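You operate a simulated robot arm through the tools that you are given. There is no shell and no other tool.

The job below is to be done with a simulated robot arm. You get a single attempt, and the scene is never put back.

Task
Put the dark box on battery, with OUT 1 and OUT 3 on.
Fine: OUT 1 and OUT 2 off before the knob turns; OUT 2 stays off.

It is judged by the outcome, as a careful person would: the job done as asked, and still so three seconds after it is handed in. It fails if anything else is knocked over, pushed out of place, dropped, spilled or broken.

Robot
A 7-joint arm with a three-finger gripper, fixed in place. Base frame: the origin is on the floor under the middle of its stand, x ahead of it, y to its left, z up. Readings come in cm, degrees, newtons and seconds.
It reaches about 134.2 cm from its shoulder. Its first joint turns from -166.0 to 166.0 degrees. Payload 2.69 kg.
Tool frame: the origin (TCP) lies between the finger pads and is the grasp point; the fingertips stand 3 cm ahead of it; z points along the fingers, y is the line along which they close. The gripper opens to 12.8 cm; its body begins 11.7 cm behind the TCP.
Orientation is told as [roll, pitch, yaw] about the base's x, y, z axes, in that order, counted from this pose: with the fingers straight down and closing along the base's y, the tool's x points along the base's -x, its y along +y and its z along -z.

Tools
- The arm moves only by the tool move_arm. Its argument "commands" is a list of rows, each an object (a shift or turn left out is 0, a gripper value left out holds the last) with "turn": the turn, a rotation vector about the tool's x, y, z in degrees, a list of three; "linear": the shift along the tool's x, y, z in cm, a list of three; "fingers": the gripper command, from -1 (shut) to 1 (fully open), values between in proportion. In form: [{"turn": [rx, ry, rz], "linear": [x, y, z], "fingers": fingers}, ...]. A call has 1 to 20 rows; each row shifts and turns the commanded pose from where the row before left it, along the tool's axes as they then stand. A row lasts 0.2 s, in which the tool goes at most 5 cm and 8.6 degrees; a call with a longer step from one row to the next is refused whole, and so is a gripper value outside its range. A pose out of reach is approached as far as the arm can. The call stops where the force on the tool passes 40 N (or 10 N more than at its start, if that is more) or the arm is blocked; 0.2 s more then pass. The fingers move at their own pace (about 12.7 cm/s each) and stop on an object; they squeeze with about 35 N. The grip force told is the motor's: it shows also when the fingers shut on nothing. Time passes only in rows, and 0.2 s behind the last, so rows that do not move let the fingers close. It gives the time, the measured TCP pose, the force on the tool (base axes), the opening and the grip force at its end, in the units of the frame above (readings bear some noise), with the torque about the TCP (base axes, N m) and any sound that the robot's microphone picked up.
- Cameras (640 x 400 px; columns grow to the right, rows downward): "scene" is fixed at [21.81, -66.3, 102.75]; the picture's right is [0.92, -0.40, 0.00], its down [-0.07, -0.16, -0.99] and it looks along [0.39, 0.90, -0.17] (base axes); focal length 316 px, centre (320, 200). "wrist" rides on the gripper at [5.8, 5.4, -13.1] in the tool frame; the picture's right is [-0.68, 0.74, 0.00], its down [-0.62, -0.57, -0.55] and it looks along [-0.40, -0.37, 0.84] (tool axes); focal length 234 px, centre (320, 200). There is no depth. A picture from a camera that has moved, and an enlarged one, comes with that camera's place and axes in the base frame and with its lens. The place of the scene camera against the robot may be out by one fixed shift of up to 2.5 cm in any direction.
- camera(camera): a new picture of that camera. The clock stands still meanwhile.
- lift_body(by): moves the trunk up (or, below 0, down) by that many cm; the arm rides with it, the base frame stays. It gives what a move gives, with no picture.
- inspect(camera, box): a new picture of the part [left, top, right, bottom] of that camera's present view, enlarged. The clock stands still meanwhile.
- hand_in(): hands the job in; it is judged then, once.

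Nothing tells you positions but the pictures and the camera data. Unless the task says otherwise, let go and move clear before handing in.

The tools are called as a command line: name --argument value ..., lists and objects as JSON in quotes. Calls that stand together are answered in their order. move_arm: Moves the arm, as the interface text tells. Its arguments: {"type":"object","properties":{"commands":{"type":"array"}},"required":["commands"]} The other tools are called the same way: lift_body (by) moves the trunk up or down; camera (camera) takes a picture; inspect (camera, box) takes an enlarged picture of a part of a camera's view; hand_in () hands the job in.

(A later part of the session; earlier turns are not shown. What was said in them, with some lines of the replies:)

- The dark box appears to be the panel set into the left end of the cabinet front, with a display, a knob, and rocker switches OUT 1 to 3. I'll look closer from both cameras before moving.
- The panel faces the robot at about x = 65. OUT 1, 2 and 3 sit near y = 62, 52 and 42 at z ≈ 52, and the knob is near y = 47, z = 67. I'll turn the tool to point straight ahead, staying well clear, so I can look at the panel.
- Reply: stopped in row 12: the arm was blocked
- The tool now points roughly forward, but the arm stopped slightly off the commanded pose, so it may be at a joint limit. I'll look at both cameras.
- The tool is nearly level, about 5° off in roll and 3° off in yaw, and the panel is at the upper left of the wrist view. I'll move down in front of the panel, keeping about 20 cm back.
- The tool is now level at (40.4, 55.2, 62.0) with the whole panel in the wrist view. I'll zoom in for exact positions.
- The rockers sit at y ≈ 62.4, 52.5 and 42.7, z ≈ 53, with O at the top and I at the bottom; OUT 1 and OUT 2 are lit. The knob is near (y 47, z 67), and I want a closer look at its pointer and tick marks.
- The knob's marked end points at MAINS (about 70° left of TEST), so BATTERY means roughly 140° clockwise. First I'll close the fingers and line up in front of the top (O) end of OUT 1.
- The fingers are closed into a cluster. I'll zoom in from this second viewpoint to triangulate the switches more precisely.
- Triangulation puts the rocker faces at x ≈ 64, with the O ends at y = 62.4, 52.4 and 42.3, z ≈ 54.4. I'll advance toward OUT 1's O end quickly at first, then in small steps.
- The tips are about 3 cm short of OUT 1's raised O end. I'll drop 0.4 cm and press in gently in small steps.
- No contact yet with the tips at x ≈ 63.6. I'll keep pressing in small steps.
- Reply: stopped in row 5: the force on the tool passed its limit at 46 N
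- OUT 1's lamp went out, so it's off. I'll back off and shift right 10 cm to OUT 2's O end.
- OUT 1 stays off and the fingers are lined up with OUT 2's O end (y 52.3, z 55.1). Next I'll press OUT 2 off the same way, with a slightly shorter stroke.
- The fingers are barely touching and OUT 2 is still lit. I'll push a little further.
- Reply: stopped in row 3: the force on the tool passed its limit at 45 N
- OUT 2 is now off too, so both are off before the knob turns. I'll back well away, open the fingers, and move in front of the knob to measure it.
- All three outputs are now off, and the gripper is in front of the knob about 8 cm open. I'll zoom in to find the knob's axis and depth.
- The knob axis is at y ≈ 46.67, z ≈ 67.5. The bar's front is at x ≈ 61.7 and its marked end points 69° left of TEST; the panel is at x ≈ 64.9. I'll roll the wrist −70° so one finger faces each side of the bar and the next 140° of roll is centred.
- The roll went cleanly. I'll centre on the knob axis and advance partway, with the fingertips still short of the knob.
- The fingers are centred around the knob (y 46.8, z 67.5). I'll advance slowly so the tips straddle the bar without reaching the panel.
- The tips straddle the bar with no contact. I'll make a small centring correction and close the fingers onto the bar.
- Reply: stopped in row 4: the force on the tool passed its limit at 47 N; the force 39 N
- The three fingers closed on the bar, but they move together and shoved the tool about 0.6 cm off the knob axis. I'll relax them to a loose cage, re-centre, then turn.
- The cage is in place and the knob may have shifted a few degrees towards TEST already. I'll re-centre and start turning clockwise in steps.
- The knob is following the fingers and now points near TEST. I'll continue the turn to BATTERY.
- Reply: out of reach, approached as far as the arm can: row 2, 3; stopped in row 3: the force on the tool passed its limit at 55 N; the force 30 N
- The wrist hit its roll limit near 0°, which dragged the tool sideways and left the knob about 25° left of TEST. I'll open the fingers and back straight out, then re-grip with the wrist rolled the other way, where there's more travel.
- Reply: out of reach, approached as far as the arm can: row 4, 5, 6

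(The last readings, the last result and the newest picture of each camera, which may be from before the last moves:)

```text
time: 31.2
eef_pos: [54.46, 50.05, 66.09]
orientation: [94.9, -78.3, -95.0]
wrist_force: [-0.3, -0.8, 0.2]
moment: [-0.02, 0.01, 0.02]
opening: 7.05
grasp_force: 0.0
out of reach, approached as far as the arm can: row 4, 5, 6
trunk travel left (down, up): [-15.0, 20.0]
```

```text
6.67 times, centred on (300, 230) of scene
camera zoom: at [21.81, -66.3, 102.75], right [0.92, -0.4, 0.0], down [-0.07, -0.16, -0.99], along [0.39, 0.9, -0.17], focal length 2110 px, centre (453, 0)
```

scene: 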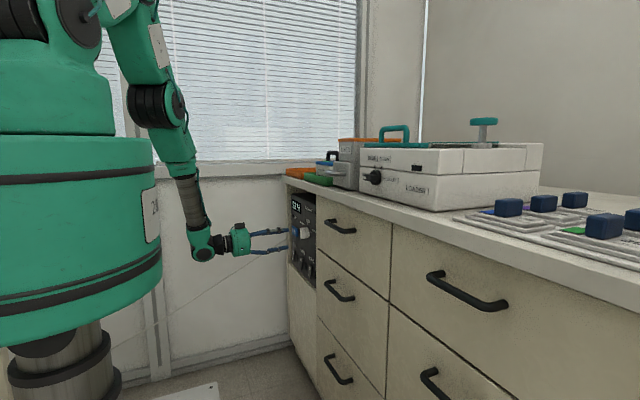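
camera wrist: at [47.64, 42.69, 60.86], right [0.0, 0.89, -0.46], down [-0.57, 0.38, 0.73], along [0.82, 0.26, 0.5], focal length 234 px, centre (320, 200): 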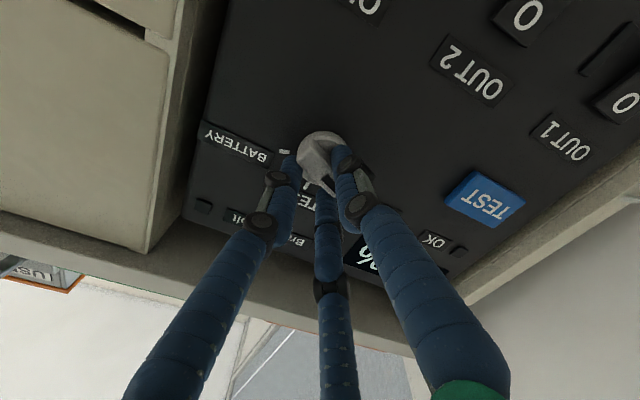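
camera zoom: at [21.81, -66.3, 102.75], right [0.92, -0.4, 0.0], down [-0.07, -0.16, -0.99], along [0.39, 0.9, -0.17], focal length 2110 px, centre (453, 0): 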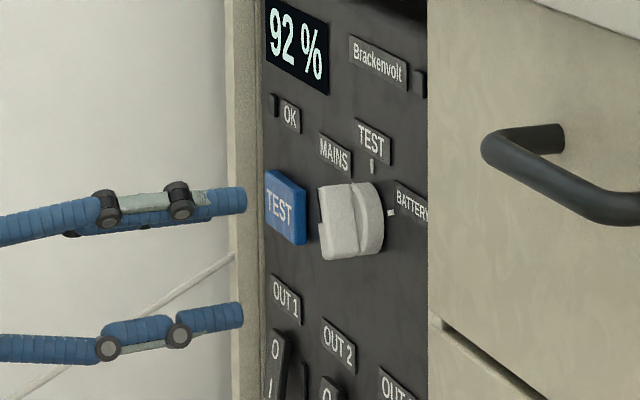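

The tool is clear, and all outputs are still off. I'll roll it back counter-clockwise about 157°, retreating slightly.

move_arm --commands '[{"turn": [0, 0, -7.85], "fingers": 0.2}, {"turn": [0, 0, -7.85]}, {"turn": [0, 0, -7.85], "linear": [0, 0, -0.5]}, {"turn": [0, 0, -7.85], "linear": [0, 0, -0.5]}, {"turn": [0, 0, -7.85], "linear": [0, 0, -0.5]}, {"turn": [0, 0, -7.85], "linear": [0, 0, -0.5]}, {"turn": [0, 0, -7.85], "linear": [0, 0, -0.5]}, {"turn": [0, 0, -7.85], "linear": [0, 0, -0.5]}, {"turn": [0, 0, -7.85], "linear": [0, 0, -0.5]}, {"turn": [0, 0, -7.85]}, {"turn": [0, 0, -7.85]}, {"turn": [0, 0, -7.85]}, {"turn": [0, 0, -7.85]}, {"turn": [0, 0, -7.85]}, {"turn": [0, 0, -7.85]}, {"turn": [0, 0, -7.85]}, {"turn": [0, 0, -7.85]}, {"turn": [0, 0, -7.85]}, {"turn": [0, 0, -7.85]}, {"turn": [0, 0, -7.85]}]'

camera --camera "wrist"

camera --camera "scene"

```text
time: 35.4
eef_pos: [51.13, 49.98, 65.78]
orientation: [-91.7, 55.1, 88.7]
wrist_force: [0.0, 0.6, 0.3]
moment: [0.0, 0.0, -0.02]
opening: 7.68
grasp_force: 0.1
trunk travel left (down, up): [-15.0, 20.0]
```

```text
taken
camera wrist: at [38.15, 42.25, 67.57], right [0.02, -0.22, -0.98], down [-0.55, 0.82, -0.19], along [0.84, 0.54, -0.11], focal length 234 px, centre (320, 200)
```

wrist: 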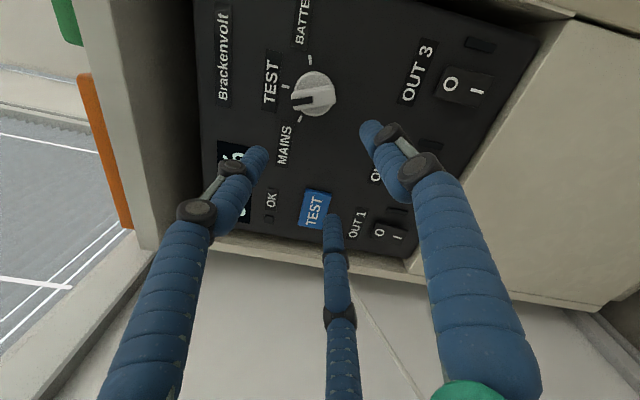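

```text
taken
```

scene: 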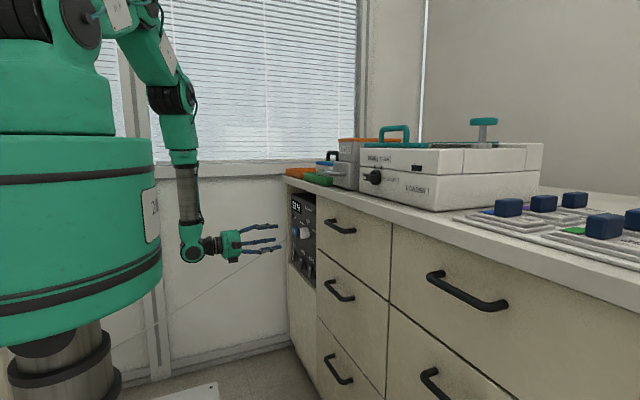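

inspect --camera "wrist" --box '[270, 40, 370, 140]'

inspect --camera "scene" --box '[270, 200, 330, 260]'

```text
4.00 times, centred on (320, 90) of wrist
camera zoom: at [38.15, 42.25, 67.57], right [0.02, -0.22, -0.98], down [-0.55, 0.82, -0.19], along [0.84, 0.54, -0.11], focal length 937 px, centre (320, 640)
```

zoom: 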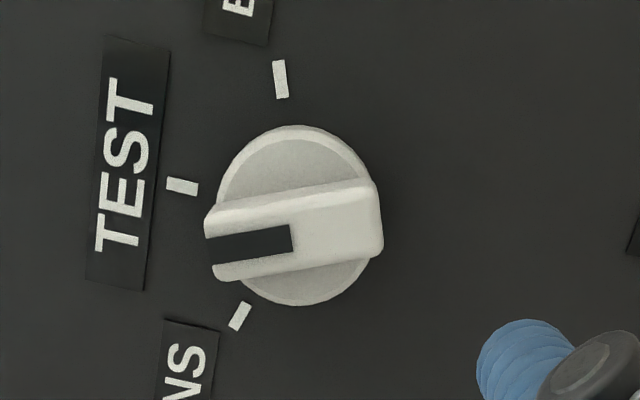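

```text
6.67 times, centred on (300, 230) of scene
camera zoom: at [21.81, -66.3, 102.75], right [0.92, -0.4, 0.0], down [-0.07, -0.16, -0.99], along [0.39, 0.9, -0.17], focal length 2110 px, centre (453, 0)
```

zoom: 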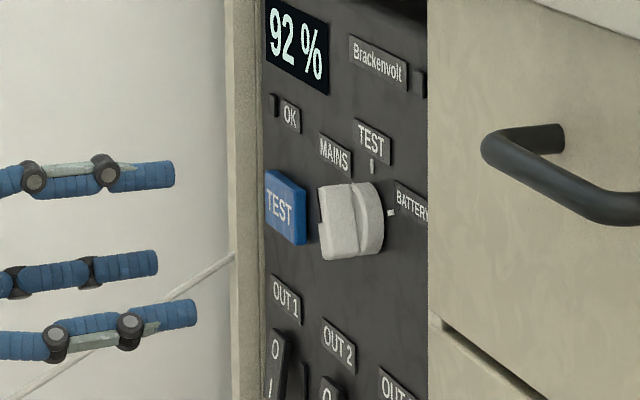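

From here the knob axis is at (46.55, 67.5) and the bar sits 20° left of TEST. I'll centre on it, turn 5° to straddle the bar evenly, and advance partway.

move_arm --commands '[{"linear": [1.7, 0.93, 0], "fingers": 0.2}, {"linear": [1.7, 0.93, 0]}, {"turn": [0, 0, 5], "linear": [0, 0, 1.5]}, {"linear": [0, 0, 1.5]}, {"linear": [0, 0, 1.5]}, {"linear": [0, 0, 0]}]'

camera --camera "wrist"

```text
time: 36.8
eef_pos: [55.6, 46.54, 67.79]
orientation: [-91.5, 50.0, 88.9]
wrist_force: [0.3, 0.1, -0.4]
moment: [0.03, 0.07, 0.02]
opening: 7.67
grasp_force: 0.0
trunk travel left (down, up): [-15.0, 20.0]
```

```text
taken
camera wrist: at [42.66, 38.69, 68.67], right [0.02, -0.13, -0.99], down [-0.55, 0.83, -0.12], along [0.84, 0.54, -0.06], focal length 234 px, centre (320, 200)
```

wrist: 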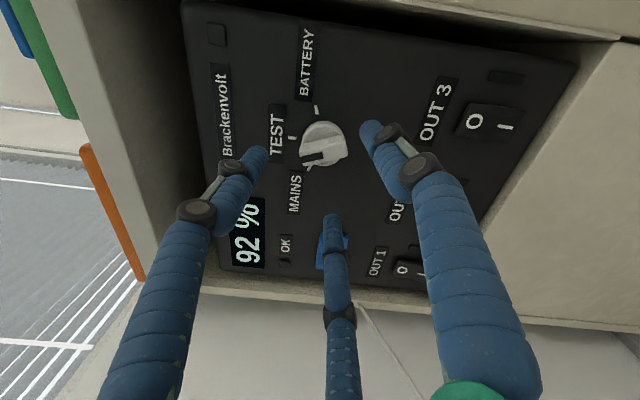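

Nearly centred (y 46.5, z 67.8). I'll drop 0.25 cm, advance over the bar and close to the loose cage.

move_arm --commands '[{"linear": [-0.19, 0.16, 0.9], "fingers": 0.2}, {"linear": [0, 0, 0.9]}, {"linear": [0, 0, 0.9]}, {"linear": [0, 0, 0.9]}, {"linear": [0, 0, 0.9]}, {"linear": [0, 0, 0.2]}, {"fingers": -0.1}, {"fingers": -0.3}, {"fingers": -0.36}, {"fingers": -0.36}]'

inspect --camera "wrist" --box '[230, 90, 410, 240]'

```text
time: 39.0
eef_pos: [60.15, 46.48, 67.62]
orientation: [-91.6, 50.0, 88.9]
wrist_force: [0.6, -0.8, 1.0]
moment: [-0.01, -0.06, -0.08]
opening: 4.15
grasp_force: 0.2
trunk travel left (down, up): [-15.0, 20.0]
```

```text
2.67 times, centred on (320, 165) of wrist
camera zoom: at [47.29, 38.64, 68.57], right [0.02, -0.13, -0.99], down [-0.55, 0.83, -0.12], along [0.84, 0.54, -0.06], focal length 624 px, centre (320, 293)
```

zoom: 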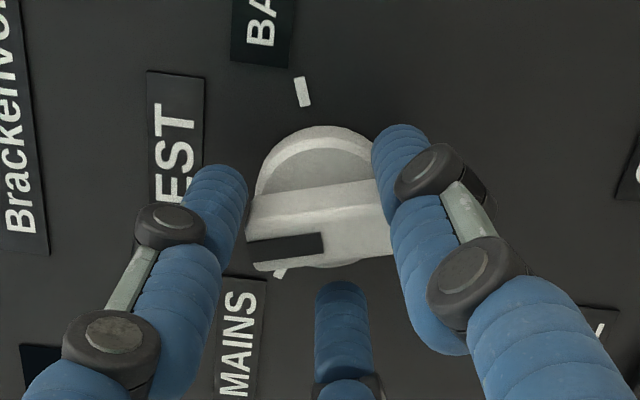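

The cage sits evenly at both ends of the bar. I'll turn clockwise in steps, first about 72°, then check.

move_arm --commands '[{"turn": [0, 0, 6], "fingers": -0.36}, {"turn": [0, 0, 6]}, {"turn": [0, 0, 6]}, {"turn": [0, 0, 6]}, {"turn": [0, 0, 6]}, {"turn": [0, 0, 6]}, {"turn": [0, 0, 6]}, {"turn": [0, 0, 6]}, {"turn": [0, 0, 6]}, {"turn": [0, 0, 6]}, {"turn": [0, 0, 6]}, {"turn": [0, 0, 6]}, {"linear": [0, 0, 0]}]'

inspect --camera "wrist" --box '[230, 90, 410, 240]'

inspect --camera "scene" --box '[270, 200, 330, 260]'

```text
time: 41.8
eef_pos: [60.12, 46.22, 67.45]
orientation: [-90.9, -21.9, 90.3]
wrist_force: [-5.5, -12.6, -14.1]
moment: [-0.03, 0.9, -0.88]
opening: 3.82
grasp_force: 0.1
trunk travel left (down, up): [-15.0, 20.0]
```

```text
2.67 times, centred on (320, 165) of wrist
camera zoom: at [47.37, 42.88, 60.15], right [0.01, 0.9, -0.43], down [-0.56, 0.36, 0.75], along [0.83, 0.24, 0.51], focal length 624 px, centre (320, 293)
```

zoom: 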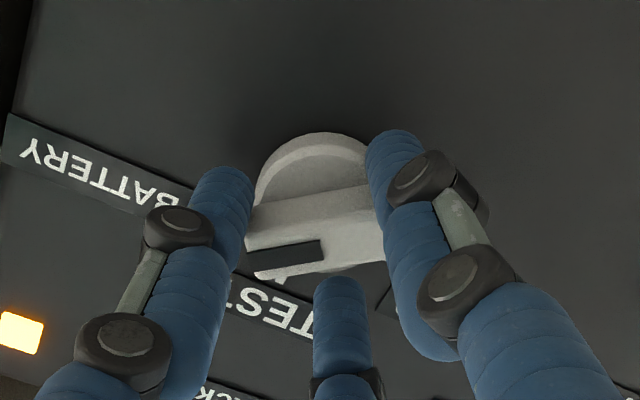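

```text
6.67 times, centred on (300, 230) of scene
camera zoom: at [21.81, -66.3, 102.75], right [0.92, -0.4, 0.0], down [-0.07, -0.16, -0.99], along [0.39, 0.9, -0.17], focal length 2110 px, centre (453, 0)
```

zoom: 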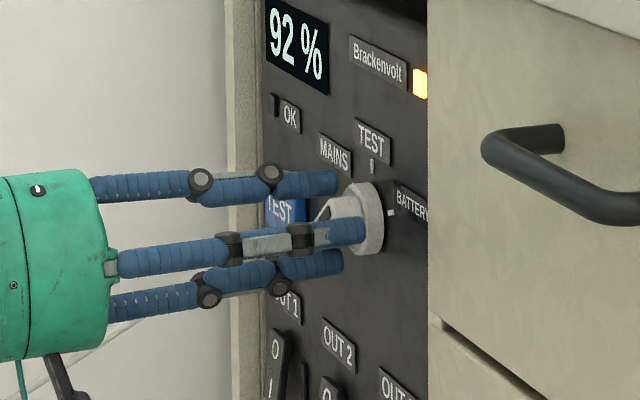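

An amber lamp came on and the knob is now about 50° right of TEST. I'll turn the last 20° or so to line up with the BATTERY tick.

move_arm --commands '[{"turn": [0, 0, 5], "fingers": -0.36}, {"turn": [0, 0, 5]}, {"turn": [0, 0, 5]}, {"turn": [0, 0, 4]}, {"turn": [0, 0, 3]}, {"linear": [0, 0, 0]}]'

inspect --camera "wrist" --box '[230, 90, 410, 240]'

inspect --camera "scene" --box '[270, 200, 330, 260]'

```text
time: 43.2
eef_pos: [60.38, 46.48, 67.5]
orientation: [-91.3, -44.1, 90.9]
wrist_force: [2.8, -6.6, -8.8]
moment: [-0.23, 0.22, -0.19]
opening: 4.23
grasp_force: 1.3
trunk travel left (down, up): [-15.0, 20.0]
```

```text
2.67 times, centred on (320, 165) of wrist
camera zoom: at [47.53, 46.0, 59.49], right [0.0, 1.0, -0.06], down [-0.56, 0.05, 0.83], along [0.83, 0.03, 0.56], focal length 624 px, centre (320, 293)
```

zoom: 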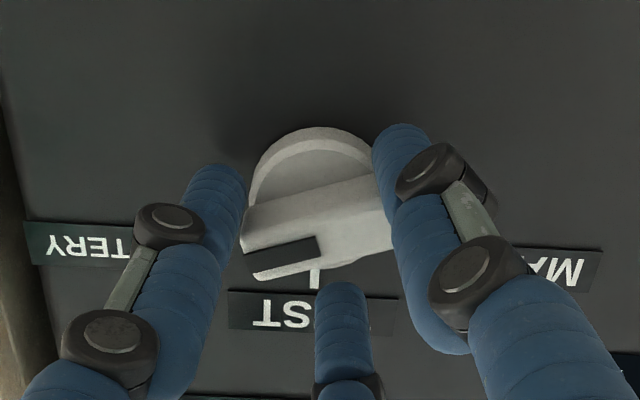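

```text
6.67 times, centred on (300, 230) of scene
camera zoom: at [21.81, -66.3, 102.75], right [0.92, -0.4, 0.0], down [-0.07, -0.16, -0.99], along [0.39, 0.9, -0.17], focal length 2110 px, centre (453, 0)
```

zoom: 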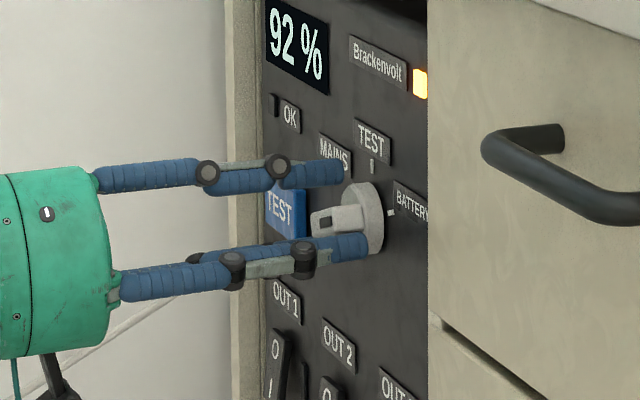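

The bar is about 63° right of TEST, so about 6° more is needed. I'll nudge it, then open the cage and check.

move_arm --commands '[{"turn": [0, 0, 4], "fingers": -0.36}, {"turn": [0, 0, 3]}, {"linear": [0, 0, 0]}]'

inspect --camera "wrist" --box '[230, 90, 410, 240]'

```text
time: 44.0
eef_pos: [60.32, 46.38, 67.39]
orientation: [-91.2, -50.8, 90.9]
wrist_force: [11.6, -16.1, -26.5]
moment: [-0.68, 0.59, -0.72]
opening: 4.42
grasp_force: 1.5
trunk travel left (down, up): [-15.0, 20.0]
```

```text
2.67 times, centred on (320, 165) of wrist
camera zoom: at [47.45, 46.79, 59.34], right [0.0, 1.0, 0.06], down [-0.56, -0.05, 0.83], along [0.83, -0.03, 0.56], focal length 624 px, centre (320, 293)
```

zoom: 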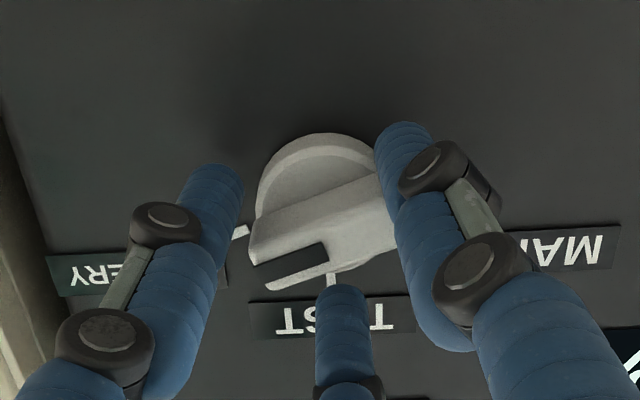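

The force rose sharply, so the knob is at its BATTERY stop. I'll ease the roll back a few degrees, open the fingers and withdraw straight out.

move_arm --commands '[{"turn": [0, 0, -4], "fingers": -0.25}, {"fingers": 0.0}, {"fingers": 0.2}, {"fingers": 0.2}, {"linear": [0, 0, -1]}, {"linear": [0, 0, -2]}, {"linear": [0, 0, -3]}, {"linear": [0, 0, -4]}, {"linear": [0, 0, -4]}, {"linear": [0, 0, 0]}]'

camera --camera "wrist"

inspect --camera "scene" --box '[270, 190, 340, 290]'

```text
time: 46.2
eef_pos: [46.11, 46.56, 67.4]
orientation: [-91.4, -46.9, 91.1]
wrist_force: [0.2, -0.6, -0.2]
moment: [0.0, 0.0, 0.01]
opening: 7.67
grasp_force: 0.1
trunk travel left (down, up): [-15.0, 20.0]
```

```text
taken
camera wrist: at [33.33, 46.49, 59.4], right [0.0, 1.0, -0.01], down [-0.56, 0.01, 0.83], along [0.83, 0.01, 0.56], focal length 234 px, centre (320, 200)
```

wrist: 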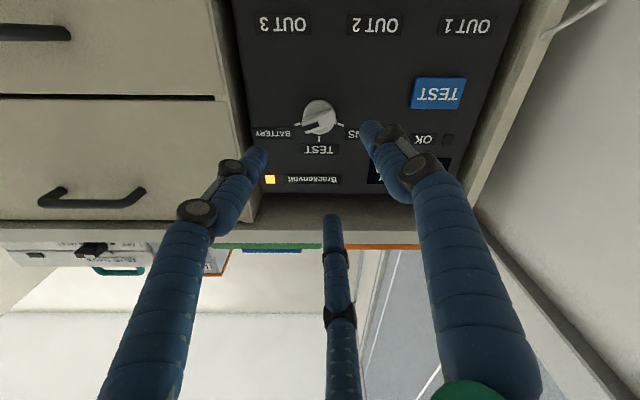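

```text
4.00 times, centred on (305, 240) of scene
camera zoom: at [21.81, -66.3, 102.75], right [0.92, -0.4, 0.0], down [-0.07, -0.16, -0.99], along [0.39, 0.9, -0.17], focal length 1266 px, centre (380, 40)
```

zoom: 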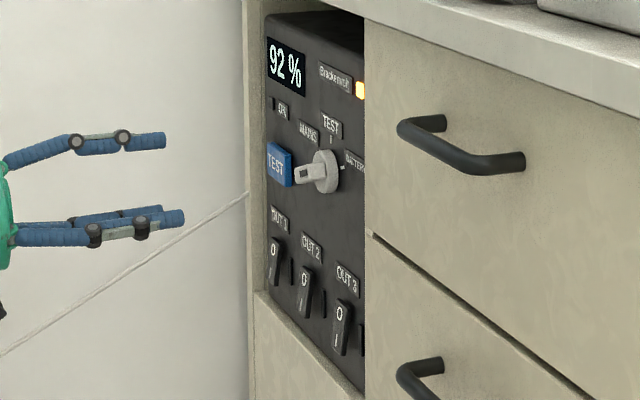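

inspect --camera "wrist" --box '[280, 90, 360, 150]'

inspect --camera "scene" --box '[285, 205, 325, 245]'

```text
6.67 times, centred on (320, 120) of wrist
camera zoom: at [33.33, 46.49, 59.4], right [0.0, 1.0, -0.01], down [-0.56, 0.01, 0.83], along [0.83, 0.01, 0.56], focal length 1561 px, centre (320, 733)
```

zoom: 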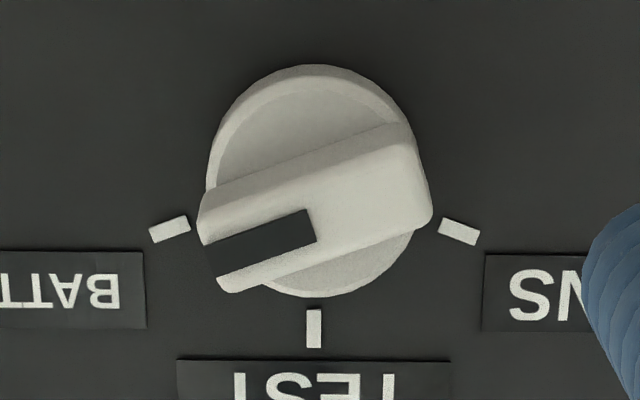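

```text
10.00 times, centred on (305, 225) of scene
camera zoom: at [21.81, -66.3, 102.75], right [0.92, -0.4, 0.0], down [-0.07, -0.16, -0.99], along [0.39, 0.9, -0.17], focal length 3165 px, centre (470, -50)
```

zoom: 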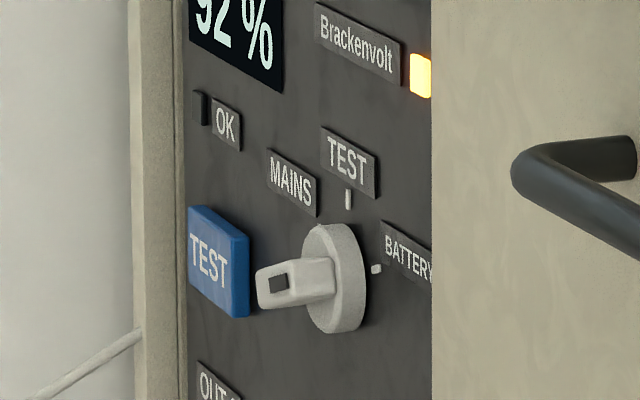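

The knob is at BATTERY (about 69° right of TEST) with the amber lamp lit and all three outputs off. Next I'll close the fingers and line up with the lower (I) end of OUT 1.

move_arm --commands '[{"turn": [0, 0, -6.5], "fingers": -1}, {"turn": [0, 0, -6.5], "fingers": -1}, {"linear": [-0.907, 3.73, 0]}, {"linear": [-0.907, 3.73, 0]}, {"linear": [-0.907, 3.73, 0]}, {"linear": [-0.907, 3.73, 0]}, {"linear": [-0.907, 3.73, 0]}, {"linear": [-0.907, 3.73, 0]}, {"linear": [0, 0, 0]}]'

camera --camera "wrist"

```text
time: 48.2
eef_pos: [46.54, 63.67, 51.84]
orientation: [-91.1, -33.9, 90.7]
wrist_force: [-0.4, 1.4, -0.7]
moment: [-0.02, -0.04, 0.02]
opening: 0.24
grasp_force: 31.5
trunk travel left (down, up): [-15.0, 20.0]
```

```text
taken
camera wrist: at [33.63, 61.74, 43.99], right [0.0, 0.97, -0.23], down [-0.56, 0.19, 0.8], along [0.83, 0.13, 0.55], focal length 234 px, centre (320, 200)
```

wrist: 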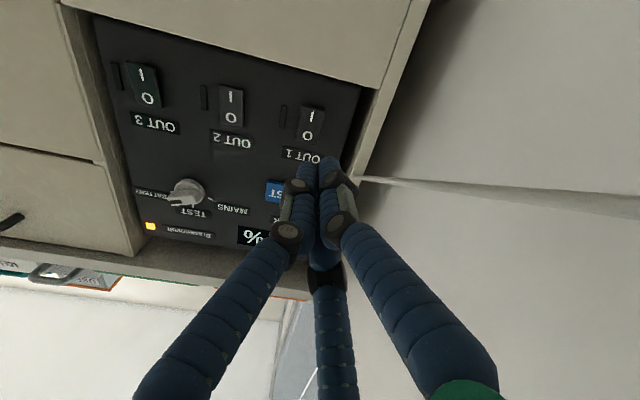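

move_arm --commands '[{"linear": [0.81, 0.11, 2], "fingers": -1}, {"linear": [0.81, 0.11, 3]}, {"linear": [0, 0, 0]}]'

inspect --camera "wrist" --box '[200, 60, 400, 220]'

inspect --camera "scene" --box '[250, 200, 340, 290]'

```text
time: 49.0
eef_pos: [51.51, 62.44, 50.81]
orientation: [-91.3, -33.9, 90.7]
wrist_force: [-0.4, 0.2, 0.2]
moment: [0.0, 0.03, 0.03]
opening: 0.22
grasp_force: 31.3
trunk travel left (down, up): [-15.0, 20.0]
```

```text
2.50 times, centred on (300, 140) of wrist
camera zoom: at [38.77, 60.66, 43.07], right [0.0, 0.97, -0.23], down [-0.56, 0.19, 0.8], along [0.83, 0.13, 0.55], focal length 585 px, centre (370, 350)
```

zoom: 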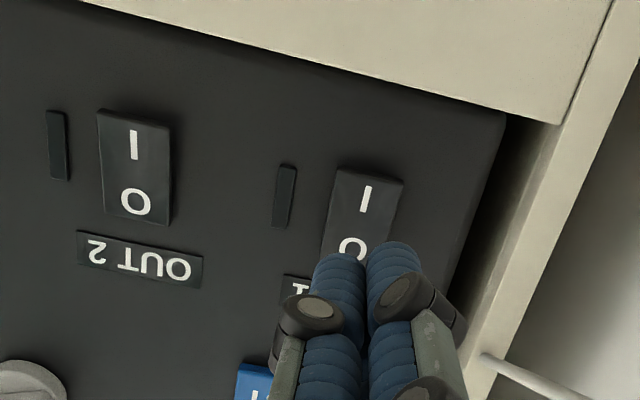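

```text
4.44 times, centred on (295, 245) of scene
camera zoom: at [21.81, -66.3, 102.75], right [0.92, -0.4, 0.0], down [-0.07, -0.16, -0.99], along [0.39, 0.9, -0.17], focal length 1407 px, centre (431, 0)
```

zoom: 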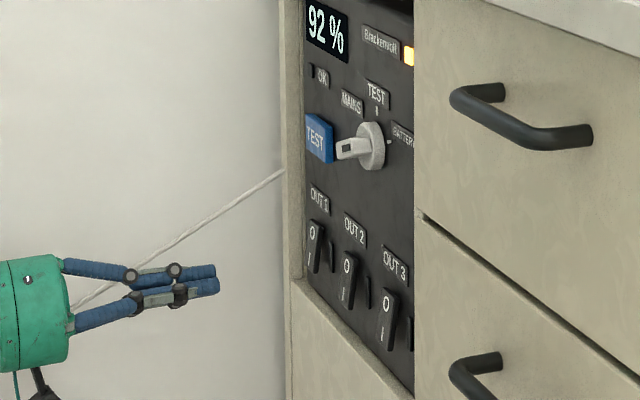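

The cluster is aligned with OUT 1's I end (y 62.4, z 50.8) and clear of the lower lip at z ≈ 47. I'll advance and press.

move_arm --commands '[{"linear": [0, 0, 2.5], "fingers": -1}, {"linear": [0, 0, 2.5]}, {"linear": [0, 0, 2]}, {"linear": [0, 0, 1]}, {"linear": [0, 0, 0.6]}, {"linear": [0, 0, 0.4]}, {"linear": [0, 0, 0.3]}, {"linear": [0, 0, 0.2]}, {"linear": [0, 0, 0]}]'

inspect --camera "scene" --box '[260, 210, 340, 290]'

```text
time: 51.0
eef_pos: [60.94, 62.25, 51.0]
orientation: [-91.1, -33.9, 90.7]
wrist_force: [-0.9, 0.3, -0.8]
moment: [-0.01, -0.03, -0.02]
opening: 0.2
grasp_force: 31.7
trunk travel left (down, up): [-15.0, 20.0]
```

```text
5.00 times, centred on (300, 250) of scene
camera zoom: at [21.81, -66.3, 102.75], right [0.92, -0.4, 0.0], down [-0.07, -0.16, -0.99], along [0.39, 0.9, -0.17], focal length 1582 px, centre (420, -50)
```

zoom: 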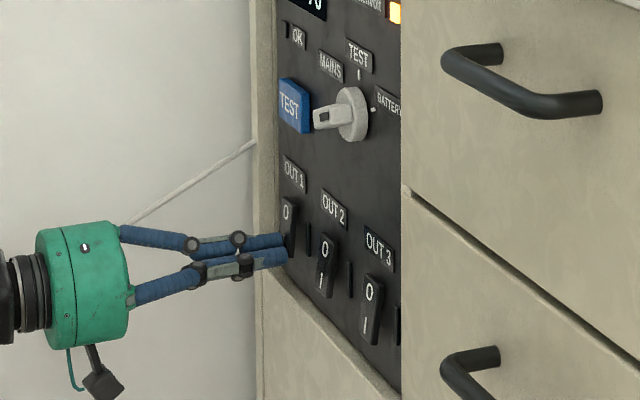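

move_arm --commands '[{"linear": [0, 0.2, 0.1], "fingers": -1}, {"linear": [0, 0, 0.2]}, {"linear": [0, 0, 0.2]}, {"linear": [0, 0, 0.2]}, {"linear": [0, 0, 0.2]}, {"linear": [0, 0, 0.2]}]'

inspect --camera "scene" --box '[260, 210, 340, 290]'

```text
time: 52.1
eef_pos: [61.38, 62.36, 50.53]
orientation: [-91.1, -33.8, 91.0]
wrist_force: [-3.6, 1.7, -1.5]
moment: [-0.03, -0.03, 0.07]
opening: 0.23
grasp_force: 31.7
trunk travel left (down, up): [-15.0, 20.0]
stopped in row 5: the force on the tool passed its limit at 45 N (the readings are from after the stop); the commanded pose is now the measured one
```

```text
5.00 times, centred on (300, 250) of scene
camera zoom: at [21.81, -66.3, 102.75], right [0.92, -0.4, 0.0], down [-0.07, -0.16, -0.99], along [0.39, 0.9, -0.17], focal length 1582 px, centre (420, -50)
```

zoom: 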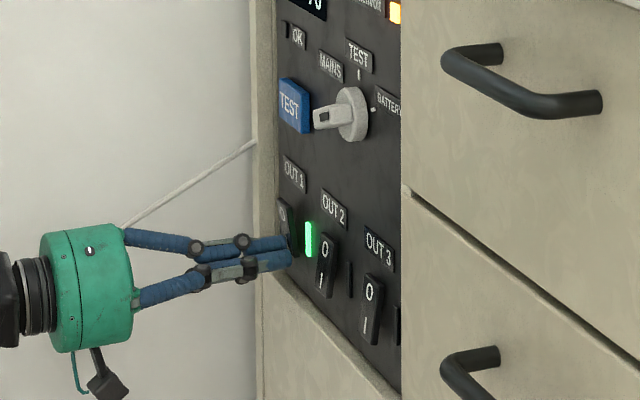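

OUT 1's green lamp is on. I'll back off 7 cm and move across to OUT 3's I end, well clear of OUT 2.

move_arm --commands '[{"linear": [0, 0, -2], "fingers": -1}, {"linear": [0, 0, -3]}, {"linear": [0, 0, -3]}, {"linear": [2.747, -1.907, 0]}, {"linear": [2.747, -1.907, 0]}, {"linear": [2.747, -1.907, 0]}, {"linear": [2.747, -1.907, 0]}, {"linear": [2.747, -1.907, 0]}, {"linear": [2.747, -1.907, 0]}, {"linear": [0, 0, 0]}]'

inspect --camera "wrist" --box '[220, 40, 440, 220]'

inspect --camera "scene" --box '[260, 190, 350, 290]'

```text
time: 54.3
eef_pos: [53.41, 42.24, 50.8]
orientation: [-91.1, -33.8, 90.8]
wrist_force: [0.3, 1.3, 0.0]
moment: [0.0, 0.02, -0.01]
opening: 0.21
grasp_force: 31.3
trunk travel left (down, up): [-15.0, 20.0]
```

```text
2.22 times, centred on (330, 130) of wrist
camera zoom: at [40.66, 40.27, 42.98], right [0.0, 0.97, -0.24], down [-0.56, 0.19, 0.8], along [0.83, 0.13, 0.55], focal length 520 px, centre (298, 356)
```

zoom: 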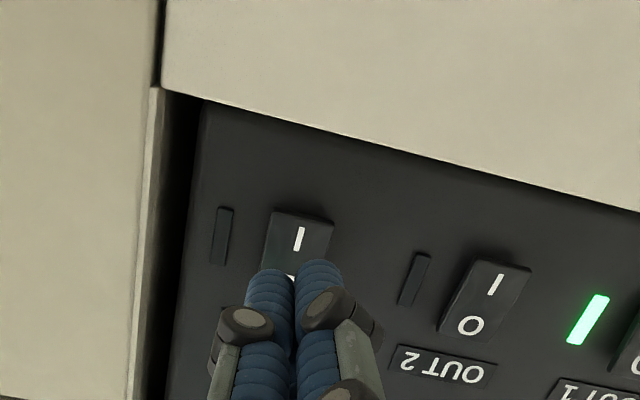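

```text
4.00 times, centred on (305, 240) of scene
camera zoom: at [21.81, -66.3, 102.75], right [0.92, -0.4, 0.0], down [-0.07, -0.16, -0.99], along [0.39, 0.9, -0.17], focal length 1266 px, centre (380, 40)
```

zoom: 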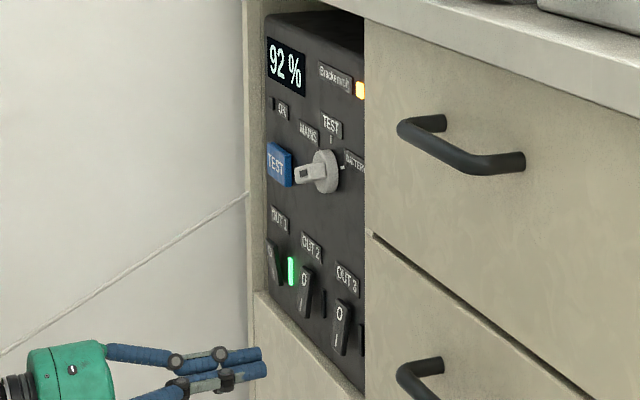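

OUT 1 is on, OUT 2 is off and the tool is aligned with OUT 3's I end (y 42.2, z 50.8). I'll advance and press it on.

move_arm --commands '[{"linear": [-0.08, 0.05, 2.2], "fingers": -1}, {"linear": [0, 0, 2.2]}, {"linear": [0, 0, 1.2]}, {"linear": [0, 0, 0.8]}, {"linear": [0, 0, 0.5]}, {"linear": [0, 0, 0.4]}, {"linear": [0, 0, 0.2]}, {"linear": [0, 0, 0.2]}, {"linear": [0, 0, 0.2]}, {"linear": [0, 0, 0.2]}, {"linear": [0, 0, 0.2]}]'

inspect --camera "scene" --box '[260, 210, 340, 290]'

```text
time: 56.6
eef_pos: [61.34, 42.4, 50.82]
orientation: [-91.0, -33.6, 91.0]
wrist_force: [-4.4, 0.5, -0.9]
moment: [-0.03, -0.03, 0.05]
opening: 0.2
grasp_force: 31.5
trunk travel left (down, up): [-15.0, 20.0]
stopped in row 11: the force on the tool passed its limit at 46 N (the readings are from after the stop); the commanded pose is now the measured one
```

```text
5.00 times, centred on (300, 250) of scene
camera zoom: at [21.81, -66.3, 102.75], right [0.92, -0.4, 0.0], down [-0.07, -0.16, -0.99], along [0.39, 0.9, -0.17], focal length 1582 px, centre (420, -50)
```

zoom: 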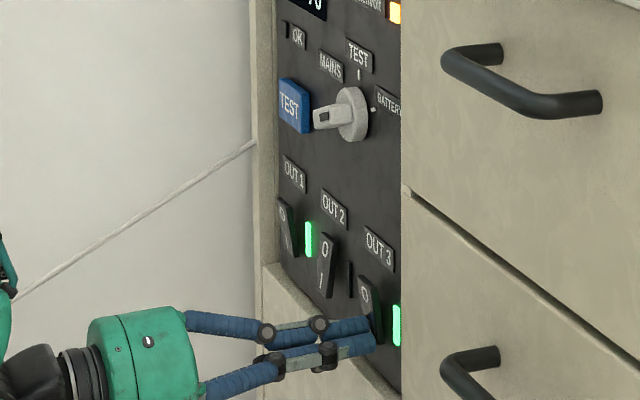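

OUT 3's lamp is now lit as well. I'll withdraw straight back and check the whole panel.

move_arm --commands '[{"linear": [0, 0, -2], "fingers": -1}, {"linear": [0, 0, -4]}, {"linear": [0, 0, -4]}, {"linear": [0, 0, -4]}, {"linear": [-1.5, 1.5, -3]}, {"linear": [-2, 2, 0]}, {"linear": [0, 0, 0]}]'

camera --camera "wrist"

inspect --camera "scene" --box '[280, 185, 330, 285]'

camera --camera "scene"

```text
time: 58.2
eef_pos: [44.47, 47.21, 49.49]
orientation: [-91.1, -33.7, 91.0]
wrist_force: [-0.6, -0.5, -0.7]
moment: [0.01, 0.01, 0.01]
opening: 0.2
grasp_force: 31.6
trunk travel left (down, up): [-15.0, 20.0]
```

```text
taken
camera wrist: at [31.65, 45.2, 41.7], right [0.0, 0.97, -0.24], down [-0.56, 0.19, 0.8], along [0.83, 0.14, 0.55], focal length 234 px, centre (320, 200)
```

wrist: 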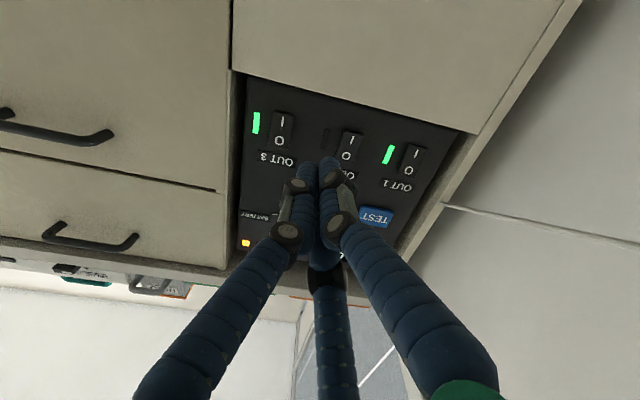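

```text
4.00 times, centred on (305, 235) of scene
camera zoom: at [21.81, -66.3, 102.75], right [0.92, -0.4, 0.0], down [-0.07, -0.16, -0.99], along [0.39, 0.9, -0.17], focal length 1266 px, centre (380, 60)
```

zoom: 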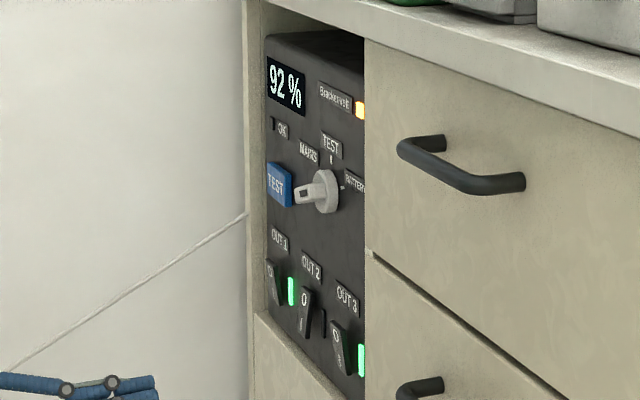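

```text
taken
```

scene: 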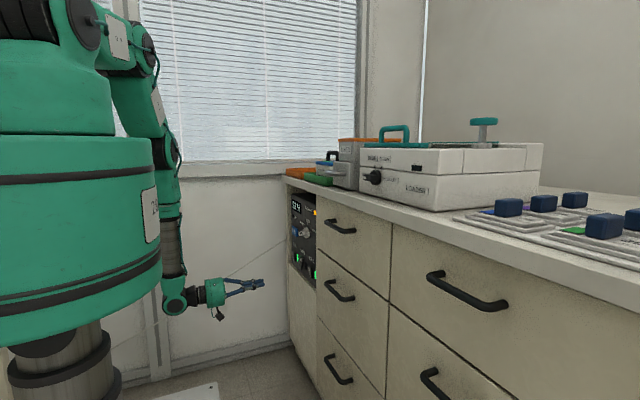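

OUT 1 and OUT 3 are lit, OUT 2 is dark and the amber battery lamp is on. I'll wait a few seconds to confirm that it holds.

move_arm --commands '[{"linear": [0, 0, -1], "fingers": -1}, {}, {}, {}, {}, {}, {}, {}, {}, {}, {}, {}, {}, {}, {}, {}, {}, {}, {}, {}]'

inspect --camera "scene" --box '[285, 190, 325, 280]'

```text
time: 62.4
eef_pos: [43.44, 47.03, 49.59]
orientation: [-91.1, -33.6, 91.0]
wrist_force: [-0.1, -0.3, -0.2]
moment: [-0.01, 0.0, -0.02]
opening: 0.19
grasp_force: 31.3
trunk travel left (down, up): [-15.0, 20.0]
```

```text
4.44 times, centred on (305, 235) of scene
camera zoom: at [21.81, -66.3, 102.75], right [0.92, -0.4, 0.0], down [-0.07, -0.16, -0.99], along [0.39, 0.9, -0.17], focal length 1407 px, centre (387, 44)
```

zoom: 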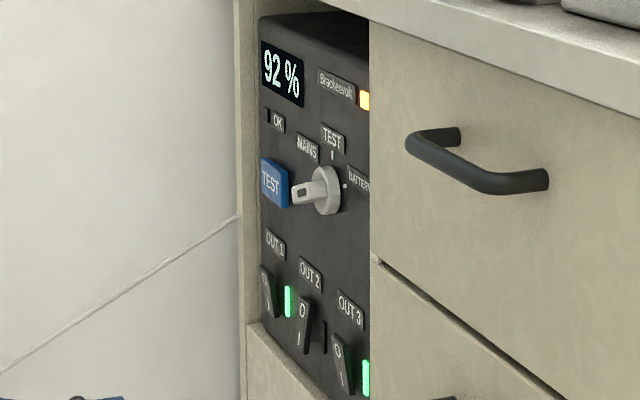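

After four more seconds nothing has changed: the knob is on BATTERY, OUT 1 and OUT 3 are on, OUT 2 is off and the arm is clear. I'm handing in the job.

hand_in

```text
The job is handed in.
```

The dark box is on battery, with OUT 1 and OUT 3 on and OUT 2 off. It held that way for the four seconds I watched before handing in, with the arm clear of the panel.

- **Order:** I switched OUT 1 and OUT 2 off before touching the knob. OUT 2 stayed off from then on.
- **Knob:** Turning it took two grips. The wrist reached its roll limit on the first, and the knob slipped from TEST back about 20° towards MAINS. I re-gripped and turned it to its BATTERY stop, where the amber lamp is lit.
- **Other equipment:** The green lamp on the white unit on the counter went out after I switched OUT 1 and OUT 2 off, and it was still out in the last wide view. It is probably fed from OUT 2. I saw nothing else moved or knocked over.
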